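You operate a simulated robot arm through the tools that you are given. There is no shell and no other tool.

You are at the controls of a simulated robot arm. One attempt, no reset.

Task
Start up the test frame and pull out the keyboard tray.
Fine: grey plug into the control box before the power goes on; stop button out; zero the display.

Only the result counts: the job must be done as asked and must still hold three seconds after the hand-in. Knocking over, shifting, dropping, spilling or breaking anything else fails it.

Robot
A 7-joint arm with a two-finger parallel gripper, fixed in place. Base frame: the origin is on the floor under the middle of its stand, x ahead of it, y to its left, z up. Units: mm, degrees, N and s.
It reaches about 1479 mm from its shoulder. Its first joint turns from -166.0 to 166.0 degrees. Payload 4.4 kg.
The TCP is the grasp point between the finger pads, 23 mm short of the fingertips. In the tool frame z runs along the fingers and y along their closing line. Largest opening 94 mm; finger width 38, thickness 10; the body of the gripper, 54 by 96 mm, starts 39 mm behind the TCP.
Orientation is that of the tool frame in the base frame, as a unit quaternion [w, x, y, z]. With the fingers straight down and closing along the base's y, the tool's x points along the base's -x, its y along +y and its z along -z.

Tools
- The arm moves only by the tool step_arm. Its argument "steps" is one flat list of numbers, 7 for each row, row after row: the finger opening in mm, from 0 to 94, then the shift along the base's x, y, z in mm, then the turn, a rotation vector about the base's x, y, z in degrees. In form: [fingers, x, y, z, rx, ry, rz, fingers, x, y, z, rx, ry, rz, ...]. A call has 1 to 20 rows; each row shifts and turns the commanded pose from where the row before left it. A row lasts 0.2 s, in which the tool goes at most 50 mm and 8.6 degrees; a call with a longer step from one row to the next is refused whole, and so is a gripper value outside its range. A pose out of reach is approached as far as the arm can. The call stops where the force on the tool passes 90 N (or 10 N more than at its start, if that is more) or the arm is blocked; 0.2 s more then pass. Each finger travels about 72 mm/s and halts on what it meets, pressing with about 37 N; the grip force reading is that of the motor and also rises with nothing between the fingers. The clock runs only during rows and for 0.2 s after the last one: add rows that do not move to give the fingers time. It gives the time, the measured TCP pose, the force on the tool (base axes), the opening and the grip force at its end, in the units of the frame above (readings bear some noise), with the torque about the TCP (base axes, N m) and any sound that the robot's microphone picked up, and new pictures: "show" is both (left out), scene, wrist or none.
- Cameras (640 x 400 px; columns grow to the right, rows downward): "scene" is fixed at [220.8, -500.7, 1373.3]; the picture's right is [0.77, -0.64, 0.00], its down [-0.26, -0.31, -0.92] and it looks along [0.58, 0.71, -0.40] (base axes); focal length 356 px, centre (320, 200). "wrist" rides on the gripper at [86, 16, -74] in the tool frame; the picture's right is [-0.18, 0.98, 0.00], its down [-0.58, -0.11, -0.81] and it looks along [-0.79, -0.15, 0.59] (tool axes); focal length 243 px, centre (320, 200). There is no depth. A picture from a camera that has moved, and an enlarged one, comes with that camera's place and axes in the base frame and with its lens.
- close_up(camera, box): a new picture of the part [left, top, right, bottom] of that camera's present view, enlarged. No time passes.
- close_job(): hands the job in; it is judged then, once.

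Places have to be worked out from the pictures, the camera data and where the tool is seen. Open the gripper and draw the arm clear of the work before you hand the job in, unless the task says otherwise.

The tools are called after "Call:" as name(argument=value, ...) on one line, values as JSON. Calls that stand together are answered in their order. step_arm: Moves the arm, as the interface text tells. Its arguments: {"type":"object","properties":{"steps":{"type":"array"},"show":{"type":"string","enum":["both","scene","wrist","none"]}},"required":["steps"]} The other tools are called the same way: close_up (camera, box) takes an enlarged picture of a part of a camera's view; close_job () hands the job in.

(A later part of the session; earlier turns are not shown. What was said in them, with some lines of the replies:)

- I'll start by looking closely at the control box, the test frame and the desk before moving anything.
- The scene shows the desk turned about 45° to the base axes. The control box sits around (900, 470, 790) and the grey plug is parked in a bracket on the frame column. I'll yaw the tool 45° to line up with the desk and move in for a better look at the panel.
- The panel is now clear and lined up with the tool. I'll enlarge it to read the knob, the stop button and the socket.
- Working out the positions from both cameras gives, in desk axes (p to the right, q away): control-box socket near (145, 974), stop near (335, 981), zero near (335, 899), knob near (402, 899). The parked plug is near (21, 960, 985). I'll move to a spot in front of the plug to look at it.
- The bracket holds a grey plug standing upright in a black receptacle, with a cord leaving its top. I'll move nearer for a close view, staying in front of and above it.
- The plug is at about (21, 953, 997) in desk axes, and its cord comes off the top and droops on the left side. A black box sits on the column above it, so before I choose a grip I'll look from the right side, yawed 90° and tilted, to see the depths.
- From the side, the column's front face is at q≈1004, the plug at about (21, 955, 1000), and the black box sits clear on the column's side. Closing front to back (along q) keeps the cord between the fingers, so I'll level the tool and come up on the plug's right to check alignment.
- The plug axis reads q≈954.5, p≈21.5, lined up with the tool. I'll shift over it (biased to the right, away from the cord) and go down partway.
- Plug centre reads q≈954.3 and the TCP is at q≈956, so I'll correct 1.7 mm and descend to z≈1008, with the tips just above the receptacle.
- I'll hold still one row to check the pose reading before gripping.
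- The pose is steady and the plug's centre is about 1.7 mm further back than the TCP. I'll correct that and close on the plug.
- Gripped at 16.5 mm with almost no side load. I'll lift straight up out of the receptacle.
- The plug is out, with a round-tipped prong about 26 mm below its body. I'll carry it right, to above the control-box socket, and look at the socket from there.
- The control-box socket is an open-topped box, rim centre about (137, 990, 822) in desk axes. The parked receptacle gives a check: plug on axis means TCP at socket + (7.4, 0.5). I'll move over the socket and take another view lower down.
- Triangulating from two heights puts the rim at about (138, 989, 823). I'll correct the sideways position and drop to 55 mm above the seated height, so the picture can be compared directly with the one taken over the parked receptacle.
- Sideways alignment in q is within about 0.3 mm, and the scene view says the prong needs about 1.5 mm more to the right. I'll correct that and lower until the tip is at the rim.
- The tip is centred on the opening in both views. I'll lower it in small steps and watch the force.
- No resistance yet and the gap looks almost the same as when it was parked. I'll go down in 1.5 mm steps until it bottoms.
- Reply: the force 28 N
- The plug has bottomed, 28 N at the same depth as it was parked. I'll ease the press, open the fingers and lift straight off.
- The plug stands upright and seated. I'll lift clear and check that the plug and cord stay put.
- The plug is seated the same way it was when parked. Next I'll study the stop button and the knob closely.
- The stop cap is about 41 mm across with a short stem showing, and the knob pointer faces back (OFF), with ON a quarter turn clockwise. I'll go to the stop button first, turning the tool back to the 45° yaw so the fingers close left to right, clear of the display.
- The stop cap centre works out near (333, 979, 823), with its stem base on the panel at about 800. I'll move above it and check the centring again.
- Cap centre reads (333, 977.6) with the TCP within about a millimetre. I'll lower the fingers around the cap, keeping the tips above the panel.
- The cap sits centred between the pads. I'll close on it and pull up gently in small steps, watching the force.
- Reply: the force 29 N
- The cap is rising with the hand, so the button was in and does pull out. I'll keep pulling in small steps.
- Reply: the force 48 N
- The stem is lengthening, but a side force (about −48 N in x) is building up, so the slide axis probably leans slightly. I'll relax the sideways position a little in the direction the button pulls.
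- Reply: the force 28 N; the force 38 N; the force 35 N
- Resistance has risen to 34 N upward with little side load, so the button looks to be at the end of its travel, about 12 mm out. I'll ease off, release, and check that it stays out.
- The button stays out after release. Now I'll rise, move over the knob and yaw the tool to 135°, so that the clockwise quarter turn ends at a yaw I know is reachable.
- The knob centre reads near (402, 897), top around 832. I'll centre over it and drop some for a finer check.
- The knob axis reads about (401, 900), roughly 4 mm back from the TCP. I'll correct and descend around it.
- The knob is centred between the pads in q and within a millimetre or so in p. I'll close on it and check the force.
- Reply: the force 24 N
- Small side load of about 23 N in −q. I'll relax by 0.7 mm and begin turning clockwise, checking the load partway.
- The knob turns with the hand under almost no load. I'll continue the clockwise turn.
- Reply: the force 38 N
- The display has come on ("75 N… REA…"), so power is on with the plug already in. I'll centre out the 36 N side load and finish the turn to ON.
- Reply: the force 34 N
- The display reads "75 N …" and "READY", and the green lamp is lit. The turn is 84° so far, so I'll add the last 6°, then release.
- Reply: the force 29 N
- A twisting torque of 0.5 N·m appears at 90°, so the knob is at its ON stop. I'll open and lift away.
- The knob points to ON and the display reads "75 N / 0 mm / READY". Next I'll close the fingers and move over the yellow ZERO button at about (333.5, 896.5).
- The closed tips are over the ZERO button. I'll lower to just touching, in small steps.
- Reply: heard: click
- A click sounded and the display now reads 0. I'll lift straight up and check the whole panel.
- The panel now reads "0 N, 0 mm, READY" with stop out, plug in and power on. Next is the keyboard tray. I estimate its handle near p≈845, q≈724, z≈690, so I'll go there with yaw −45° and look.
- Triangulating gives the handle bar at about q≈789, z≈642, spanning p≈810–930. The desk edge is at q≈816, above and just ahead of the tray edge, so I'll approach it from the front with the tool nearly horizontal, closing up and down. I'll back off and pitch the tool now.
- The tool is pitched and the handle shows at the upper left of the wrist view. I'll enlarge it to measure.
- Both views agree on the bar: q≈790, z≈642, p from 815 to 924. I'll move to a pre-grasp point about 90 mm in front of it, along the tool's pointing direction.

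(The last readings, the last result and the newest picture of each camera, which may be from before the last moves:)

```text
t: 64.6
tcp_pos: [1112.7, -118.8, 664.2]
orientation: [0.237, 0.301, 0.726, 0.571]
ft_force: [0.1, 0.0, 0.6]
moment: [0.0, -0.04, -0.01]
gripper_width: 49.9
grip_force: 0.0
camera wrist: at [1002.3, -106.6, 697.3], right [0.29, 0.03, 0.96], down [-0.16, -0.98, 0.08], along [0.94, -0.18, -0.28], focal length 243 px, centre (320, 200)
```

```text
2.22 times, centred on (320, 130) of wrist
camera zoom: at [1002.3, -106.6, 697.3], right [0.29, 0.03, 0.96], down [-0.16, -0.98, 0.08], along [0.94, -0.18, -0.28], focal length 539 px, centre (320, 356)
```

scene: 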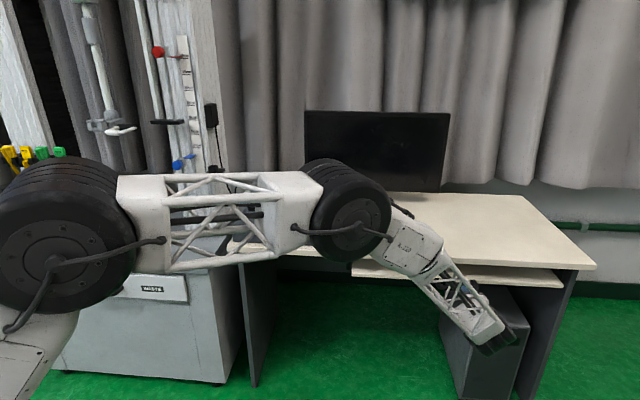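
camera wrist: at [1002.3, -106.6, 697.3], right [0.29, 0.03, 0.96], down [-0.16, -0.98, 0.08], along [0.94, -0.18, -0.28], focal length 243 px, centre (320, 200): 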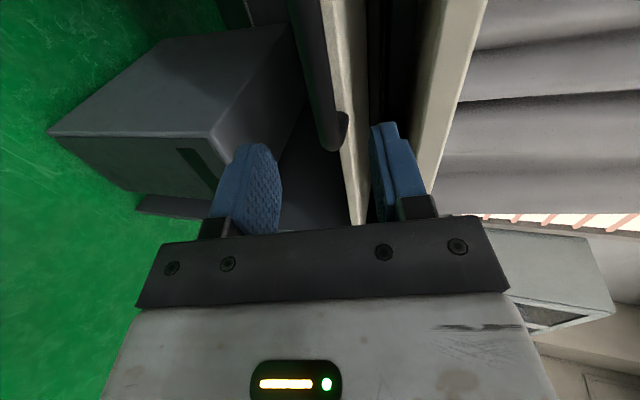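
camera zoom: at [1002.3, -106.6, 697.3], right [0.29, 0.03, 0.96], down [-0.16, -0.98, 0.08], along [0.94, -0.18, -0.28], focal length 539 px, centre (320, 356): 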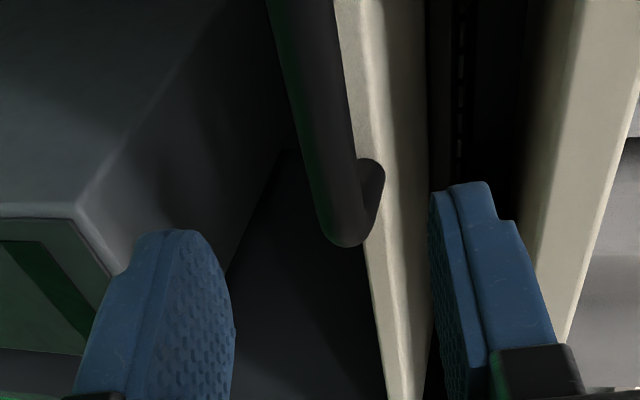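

The tool axis points straight at the bar. I'll advance most of the way and check before the last bit.

Call:
step_arm(steps=[50, 15.5, 15.5, -5.3, 0, 0, 0, 50, 15.5, 15.5, -5.3, 0, 0, 0, 50, 15.5, 15.5, -5.3, 0, 0, 0, 50, 0, 0, 0, 0, 0, 0, 50, 0, 0, 0, 0, 0, 0], show="both")

Call:
close_up(camera="wrist", box=[200, 40, 440, 220])

```text
t: 65.8
tcp_pos: [1158.9, -75.1, 646.6]
orientation: [0.236, 0.301, 0.727, 0.571]
ft_force: [-0.5, -0.4, 0.5]
moment: [0.01, 0.01, 0.02]
gripper_width: 50.2
grip_force: 0.1
camera wrist: at [1048.7, -61.2, 680.1], right [0.29, 0.03, 0.96], down [-0.16, -0.98, 0.08], along [0.94, -0.18, -0.28], focal length 243 px, centre (320, 200)
```

scene: 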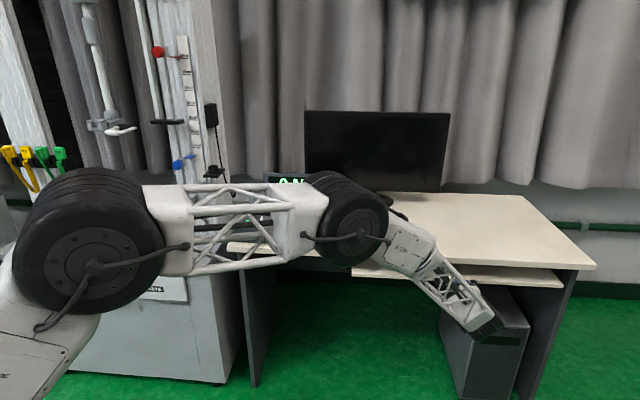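
wrist: 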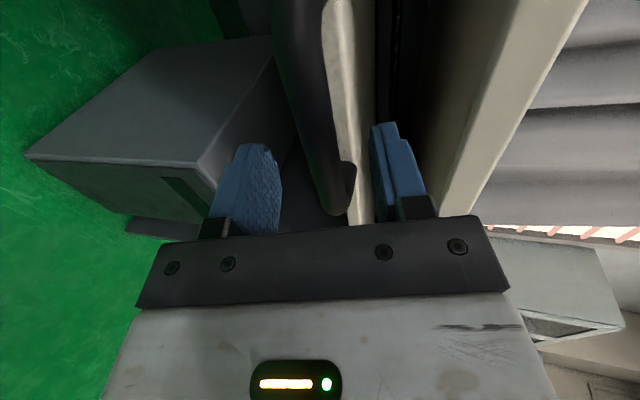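

```text
2.22 times, centred on (320, 130) of wrist
camera zoom: at [1048.7, -61.2, 680.1], right [0.29, 0.03, 0.96], down [-0.16, -0.98, 0.08], along [0.94, -0.18, -0.28], focal length 539 px, centre (320, 356)
```

zoom: 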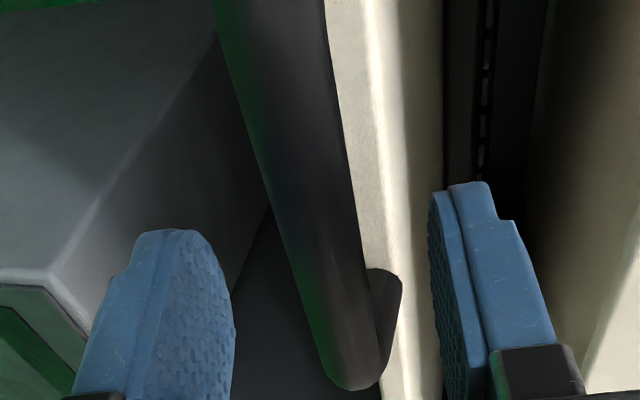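

The bar lies midway between the fingers with about 22 mm to go. I'll advance and close on it.

Call:
step_arm(steps=[50, 7.6, 7.6, -2.6, 0, 0, 0, 50, 7.5, 7.5, -2.6, 0, 0, 0, 50, 0, 0, 0, 0, 0, 0, 35, 0, 0, 0, 0, 0, 0, 10, 0, 0, 0, 0, 0, 0, 10, 0, 0, 0, 0, 0, 0], show="both")

Call:
close_up(camera="wrist", box=[200, 40, 440, 220])

```text
t: 67.2
tcp_pos: [1172.4, -57.5, 642.1]
orientation: [0.236, 0.3, 0.727, 0.571]
ft_force: [-1.2, 4.0, 9.2]
moment: [-0.07, -0.03, 0.3]
gripper_width: 17.6
grip_force: 44.7
camera wrist: at [1063.0, -45.7, 675.9], right [0.29, 0.03, 0.96], down [-0.16, -0.98, 0.08], along [0.94, -0.18, -0.28], focal length 243 px, centre (320, 200)
```

scene: 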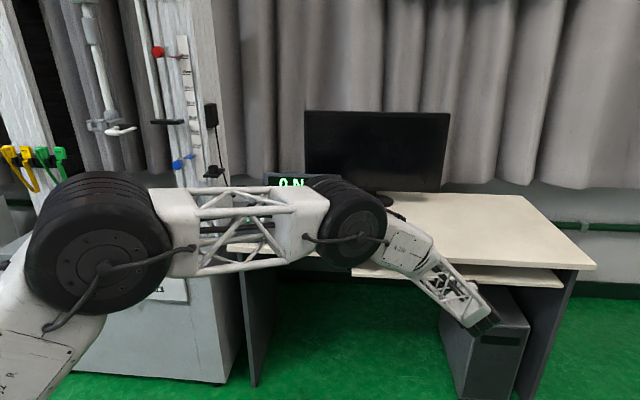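
wrist: 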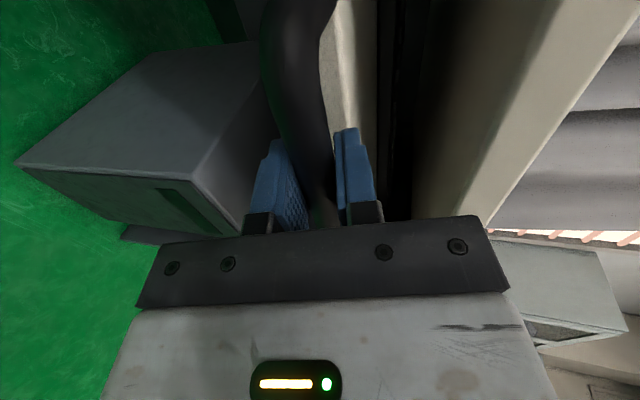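

```text
2.22 times, centred on (320, 130) of wrist
camera zoom: at [1063.0, -45.7, 675.9], right [0.29, 0.03, 0.96], down [-0.16, -0.98, 0.08], along [0.94, -0.18, -0.28], focal length 539 px, centre (320, 356)
```

zoom: 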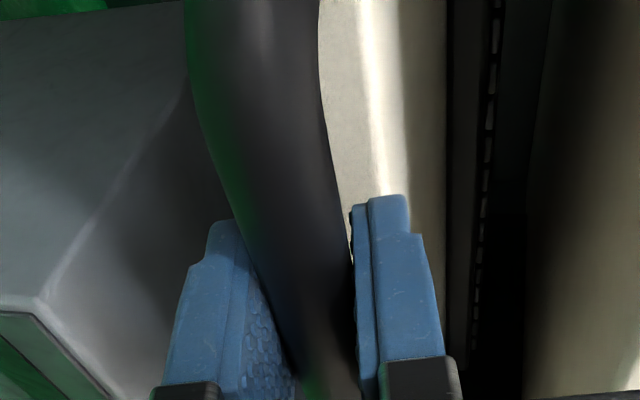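

Gripped the bar at 17.6 mm with a light load. I'll pull straight toward the front (−q) in modest steps.

Call:
step_arm(steps=[10, -3.5, -3.5, 0, 0, 0, 0, 10, -7.07, -7.07, 0, 0, 0, 0, 10, -7.07, -7.07, 0, 0, 0, 0, 10, -7.07, -7.07, 0, 0, 0, 0, 10, -7.07, -7.07, 0, 0, 0, 0, 10, 0, 0, 0, 0, 0, 0], show="both")

```text
t: 68.6
tcp_pos: [1140.6, -88.1, 642.6]
orientation: [0.238, 0.301, 0.726, 0.57]
ft_force: [12.8, -11.3, 23.0]
moment: [0.04, -0.1, -0.38]
gripper_width: 17.7
grip_force: 45.4
camera wrist: at [1031.4, -77.1, 675.7], right [0.29, 0.03, 0.96], down [-0.16, -0.98, 0.08], along [0.94, -0.18, -0.28], focal length 243 px, centre (320, 200)
```

scene: 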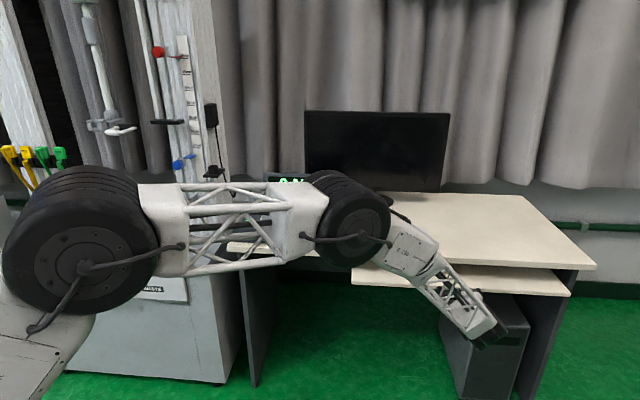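
wrist: 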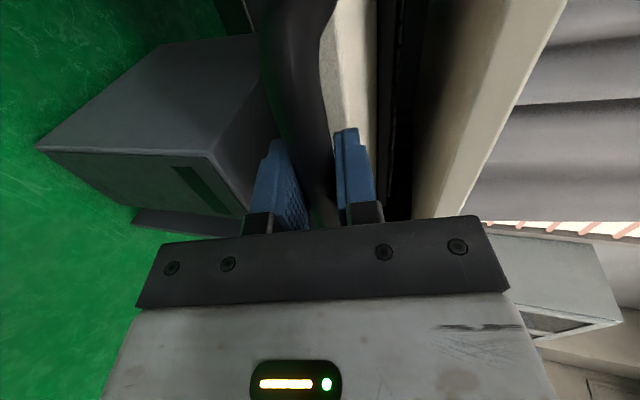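

The tray slides out easily. I'll trim out the small cross loads and keep pulling.

Call:
step_arm(steps=[10, -6.7, -7.4, 0.7, 0, 0, 0, 10, -7.07, -7.07, 0, 0, 0, 0, 10, -7.07, -7.07, 0, 0, 0, 0, 10, -7.07, -7.07, 0, 0, 0, 0, 10, -7.07, -7.07, 0, 0, 0, 0, 10, -7.07, -7.07, 0, 0, 0, 0, 10, -7.07, -7.07, 0, 0, 0, 0, 10, -7.07, -7.07, 0, 0, 0, 0, 10, 0, 0, 0, 0, 0, 0], show="both")

```text
t: 70.6
tcp_pos: [1084.1, -147.7, 642.6]
orientation: [0.237, 0.3, 0.727, 0.57]
ft_force: [17.8, -18.4, 9.7]
moment: [-0.34, -0.35, -0.05]
gripper_width: 18.0
grip_force: 45.0
camera wrist: at [974.0, -134.5, 676.1], right [0.29, 0.03, 0.95], down [-0.16, -0.98, 0.08], along [0.94, -0.18, -0.28], focal length 243 px, centre (320, 200)
```

scene: 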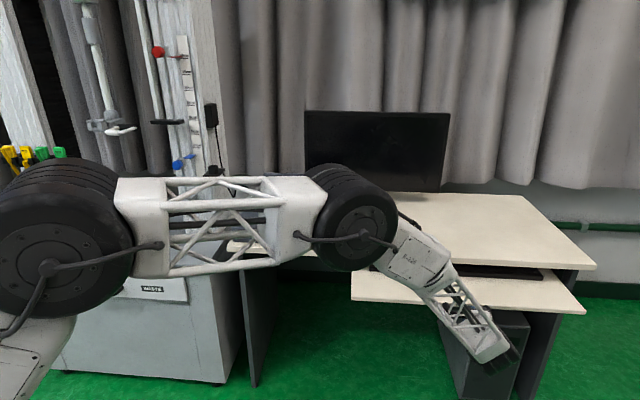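
wrist: 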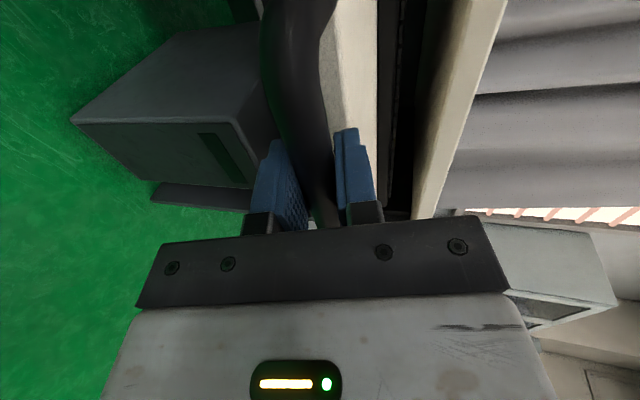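

The tray is about 125 mm out and a keyboard on it is coming into view. I'll keep pulling.

Call:
step_arm(steps=[10, -6.6, -7.5, 0.2, 0, 0, 0, 10, -7.07, -7.07, 0, 0, 0, 0, 10, -7.07, -7.07, 0, 0, 0, 0, 10, -7.07, -7.07, 0, 0, 0, 0, 10, -7.07, -7.07, 0, 0, 0, 0, 10, -7.07, -7.07, 0, 0, 0, 0, 10, -7.07, -7.07, 0, 0, 0, 0, 10, 0, 0, 0, 0, 0, 0], show="both")

```text
t: 72.4
tcp_pos: [1035.6, -195.7, 642.6]
orientation: [0.236, 0.3, 0.726, 0.572]
ft_force: [-15.2, 17.9, 29.9]
moment: [-0.01, -0.03, 1.09]
gripper_width: 17.6
grip_force: 44.9
camera wrist: at [925.0, -183.6, 675.9], right [0.29, 0.03, 0.96], down [-0.16, -0.98, 0.08], along [0.94, -0.18, -0.28], focal length 243 px, centre (320, 200)
```

scene: 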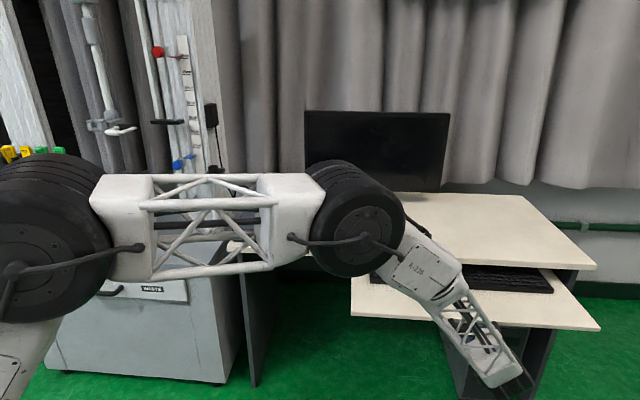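
wrist: 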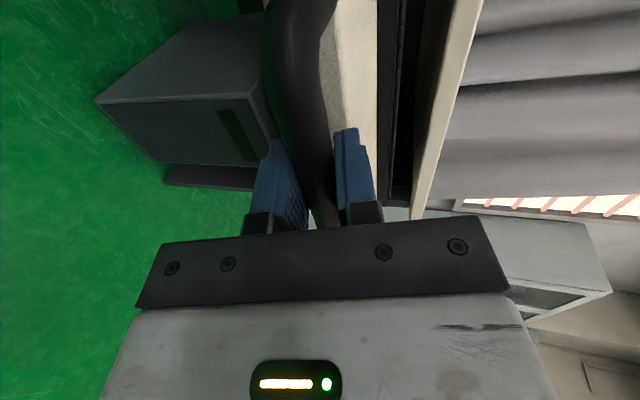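

Now about 195 mm out with no resistance along the pull. I'll trim the cross loads and continue, watching for the end stop.

Call:
step_arm(steps=[10, -7.4, -6.7, 0.7, 0, 0, 0, 10, -7.07, -7.07, 0, 0, 0, 0, 10, -7.07, -7.07, 0, 0, 0, 0, 10, -7.07, -7.07, 0, 0, 0, 0, 10, -7.07, -7.07, 0, 0, 0, 0, 10, 0, 0, 0, 0, 0, 0], show="scene")

```text
t: 73.8
tcp_pos: [997.8, -232.9, 642.7]
orientation: [0.236, 0.302, 0.726, 0.571]
ft_force: [24.1, -26.8, -21.2]
moment: [-0.52, -0.52, 0.02]
gripper_width: 17.9
grip_force: 45.0
```

scene: 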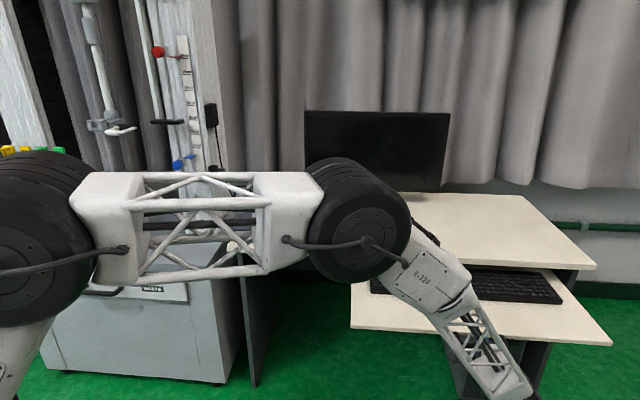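

Call:
step_arm(steps=[10, -3.0, -4.1, -0.5, 0, 0, 0, 10, -7.07, -7.07, 0, 0, 0, 0, 10, -7.07, -7.07, 0, 0, 0, 0, 10, -7.07, -7.07, 0, 0, 0, 0, 10, 0, 0, 0, 0, 0, 0], show="both")

```text
t: 75.0
tcp_pos: [975.3, -256.3, 641.4]
orientation: [0.236, 0.301, 0.726, 0.571]
ft_force: [-0.1, -0.4, 0.5]
moment: [0.01, 0.0, -0.01]
gripper_width: 9.6
grip_force: 0.1
camera wrist: at [864.7, -244.3, 675.1], right [0.3, 0.03, 0.95], down [-0.16, -0.98, 0.08], along [0.94, -0.18, -0.29], focal length 243 px, centre (320, 200)
```

scene: 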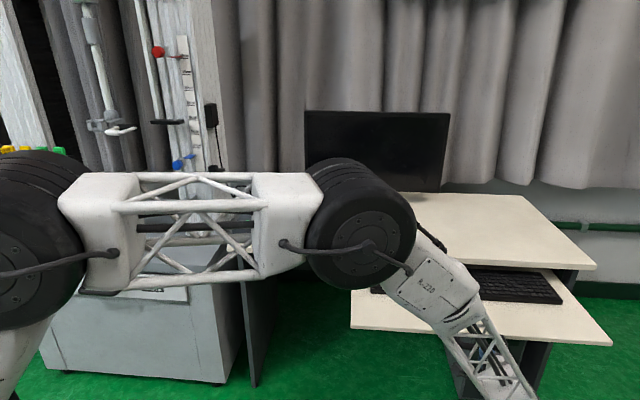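
wrist: 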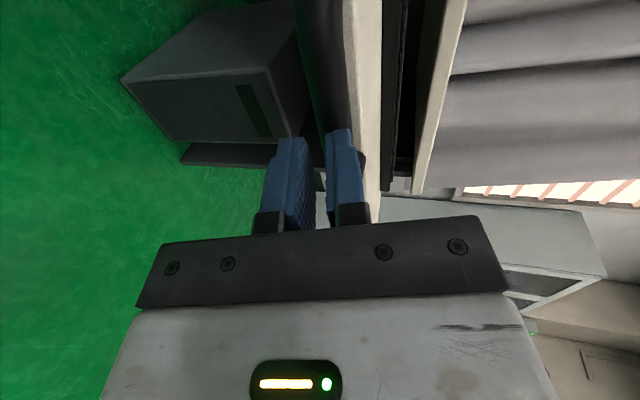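

The grip slid off the bar, which means the tray has reached its end stop, about 250 mm out, and it has stayed there. I'll back the hand away from the handle and check the tray.

Call:
step_arm(steps=[10, -10, -10, 2, 0, 0, 0, 20, -20, -20, 4, 0, 0, 0, 40, -25, -25, 10, 0, 0, 0, 40, -20, -20, 25, 0, 0, 0, 40, 0, 0, 35, 0, 0, 0, 40, 0, 0, 0, 0, 0, 0], show="both")

```text
t: 76.4
tcp_pos: [901.2, -333.1, 718.9]
orientation: [0.238, 0.301, 0.726, 0.571]
ft_force: [0.0, 0.6, 0.3]
moment: [0.0, -0.03, 0.0]
gripper_width: 39.9
grip_force: 0.0
camera wrist: at [790.3, -320.0, 752.2], right [0.29, 0.03, 0.96], down [-0.16, -0.98, 0.08], along [0.94, -0.18, -0.28], focal length 243 px, centre (320, 200)
```

scene: 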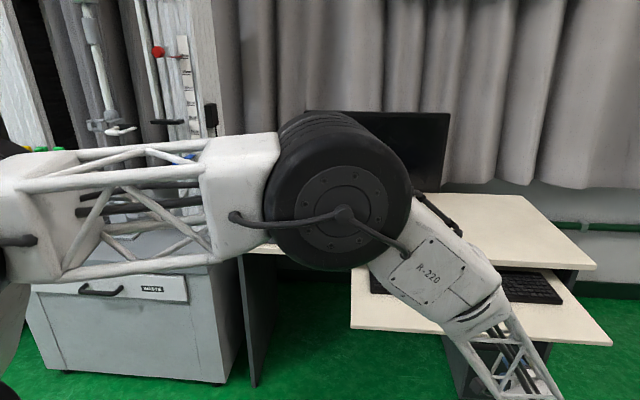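
wrist: 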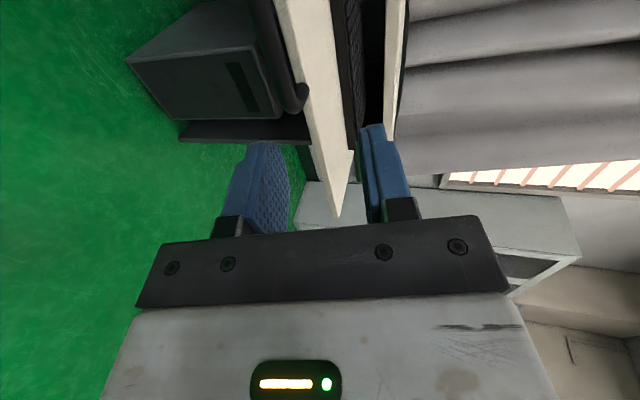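

The tray holds at full extension and the hand is clear. I'll raise the arm, level the tool and move back toward the starting pose.

Call:
step_arm(steps=[40, -5, 5, 30, 0, 0, 0, 40, -5, 5, 30, -6, 6, 0, 40, -5, 8, 30, -6, 6, 0, 40, -5, 8, 30, -6, 6, 0, 40, -5, 8, 30, -6, 6, 0, 40, -5, 8, 30, -6, 6, 0, 40, -5, 8, 30, -6, 6, 0, 40, -5, 8, 30, -6, 6, 0, 40, -5, 8, 30, -6, 6, 0, 40, -5, 8, 30, -6, 6, 0, 40, -5, 20, 20, 0, 0, 5, 40, -5, 25, 20, 0, 0, 5, 40, -5, 25, 20, 0, 0, 5, 40, -5, 25, 10, 0, 0, 5, 40, 0, 0, 0, 0, 0, 0], show="both")

Call:
close_up(camera="scene", box=[330, 220, 630, 370])

```text
t: 79.6
tcp_pos: [829.0, -161.4, 1088.9]
orientation: [0.0, 0.216, 0.976, 0.0]
ft_force: [-0.2, -0.3, -1.3]
moment: [0.0, 0.02, -0.04]
gripper_width: 39.8
grip_force: 0.0
camera wrist: at [756.4, -110.6, 1163.7], right [0.58, 0.81, 0.0], down [0.48, -0.34, 0.81], along [0.66, -0.47, -0.59], focal length 243 px, centre (320, 200)
```

scene: 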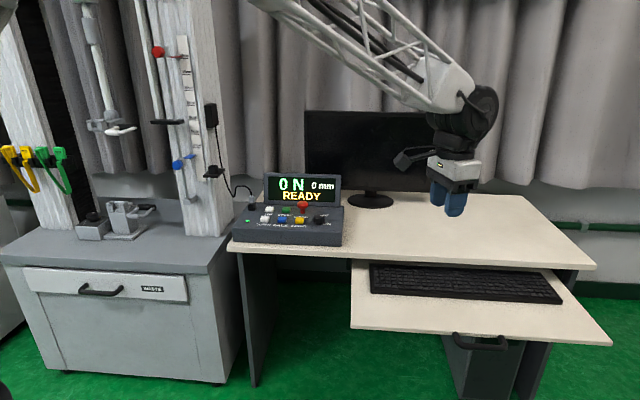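
wrist: 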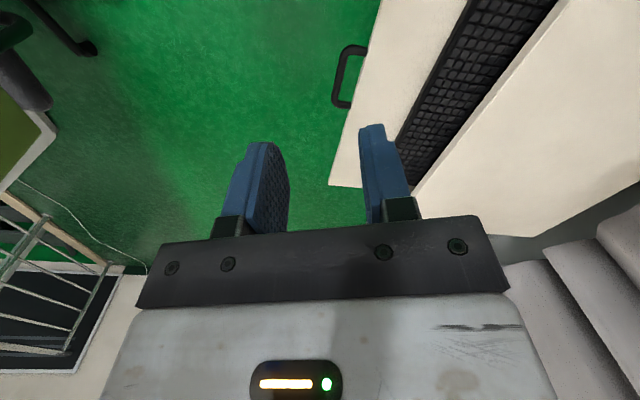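

```text
2.13 times, centred on (480, 295) of scene
camera zoom: at [220.8, -500.7, 1373.3], right [0.77, -0.64, 0.0], down [-0.26, -0.31, -0.92], along [0.58, 0.71, -0.4], focal length 759 px, centre (-21, -3)
```

zoom: 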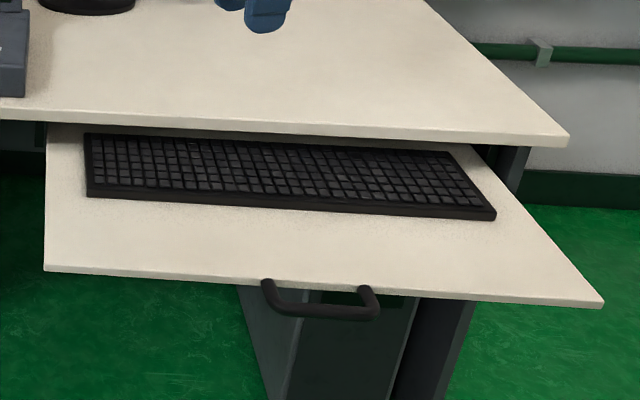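

The tray is fully out with the keyboard resting on it, and the panel still reads "0 N / READY". I'll draw the arm further back and do a last check.

Call:
step_arm(steps=[60, -20, 25, 12, 0, 0, 5, 80, -20, 25, 12, 0, 0, 5, 94, -20, 25, 12, 0, 0, 5, 94, -20, 25, 12, 0, 0, 5, 94, -20, 25, 12, 0, 0, 5, 94, -20, 25, 12, 0, 0, 0, 94, -20, 25, 12, 0, 0, 0, 94, -20, 25, 12, 0, 0, 0, 94, 0, 0, 0, 0, 0, 0, 94, 0, 0, 0, 0, 0, 0], show="both")

Call:
close_up(camera="scene", box=[180, 100, 360, 250])

Call:
close_up(camera="scene", box=[235, 170, 345, 240])

```text
t: 81.8
tcp_pos: [669.5, 33.8, 1184.6]
orientation: [0.001, 0.0, 1.0, 0.0]
ft_force: [-0.7, 0.6, 0.6]
moment: [0.01, -0.01, 0.01]
gripper_width: 94.0
grip_force: 0.0
camera wrist: at [582.2, 50.8, 1258.8], right [0.18, 0.98, 0.0], down [0.58, -0.11, 0.81], along [0.79, -0.15, -0.59], focal length 243 px, centre (320, 200)
```

scene: 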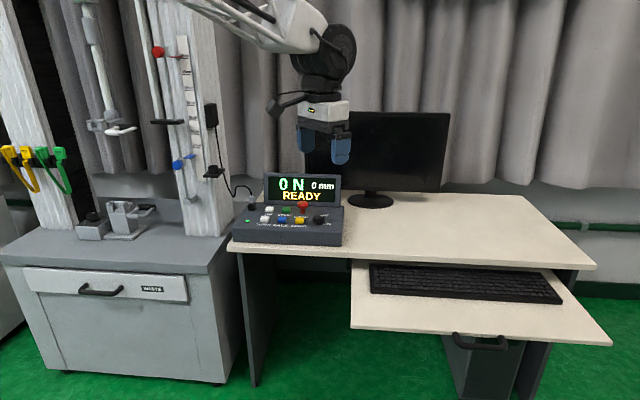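
wrist: 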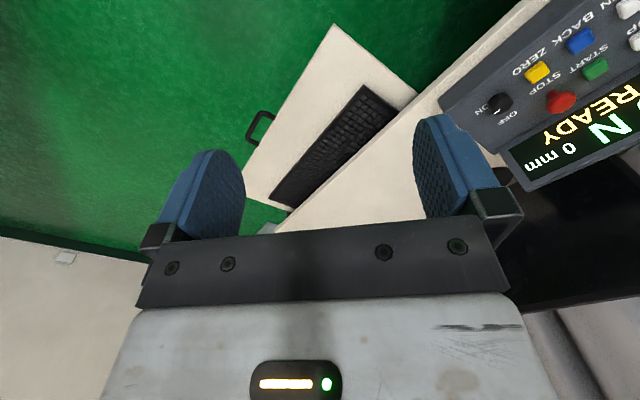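

```text
2.67 times, centred on (270, 175) of scene
camera zoom: at [220.8, -500.7, 1373.3], right [0.77, -0.64, 0.0], down [-0.26, -0.31, -0.92], along [0.58, 0.71, -0.4], focal length 948 px, centre (453, 267)
```

zoom: 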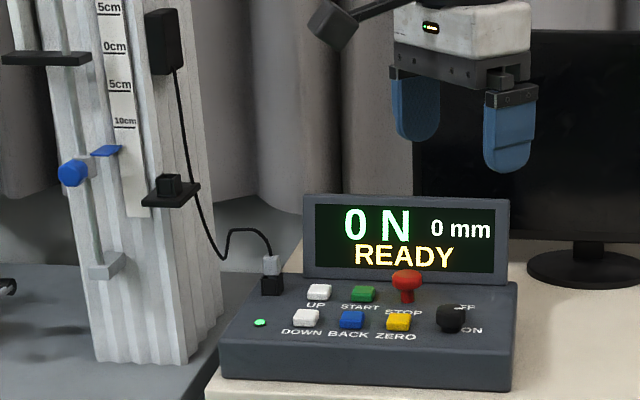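

```text
5.71 times, centred on (290, 205) of scene
camera zoom: at [220.8, -500.7, 1373.3], right [0.77, -0.64, 0.0], down [-0.26, -0.31, -0.92], along [0.58, 0.71, -0.4], focal length 2032 px, centre (491, 171)
```

zoom: 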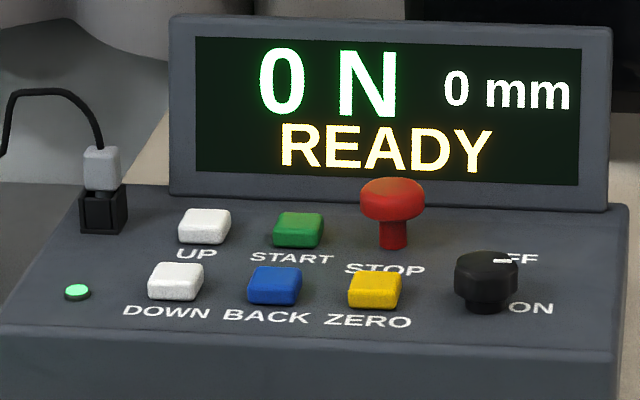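

Everything checks out: the plug is in the control box, the stop button is out, the knob is at ON, the display reads "0 N / 0 mm / READY", the tray is fully out, and the arm is clear with the gripper open. I'm handing the job in.

Call:
close_job()

```text
The job is handed in.
```

The test frame is powered up and the keyboard tray is pulled out. I've handed the job in, but no verdict has come back.

- **Plug:** the grey plug went into the control box socket before the power was turned on.
- **Stop button:** it was pushed in at the start. I pulled it out about 10 mm and it stayed out.
- **Power:** the knob is turned fully to ON. The green lamp is lit and the display says READY.
- **Display:** it showed 75 N after power-on. I pressed ZERO once, heard a click, and it now reads 0 N and 0 mm.
- **Tray:** it is about 250 mm out. The fingers slid off the handle on the last pull, which I took as the end stop. The tray has stayed put, with the keyboard still on it.

I took "start up" to mean powered on and READY, so I did not press START. Nothing else looked moved in the last pictures, and the arm is drawn back with the gripper open.
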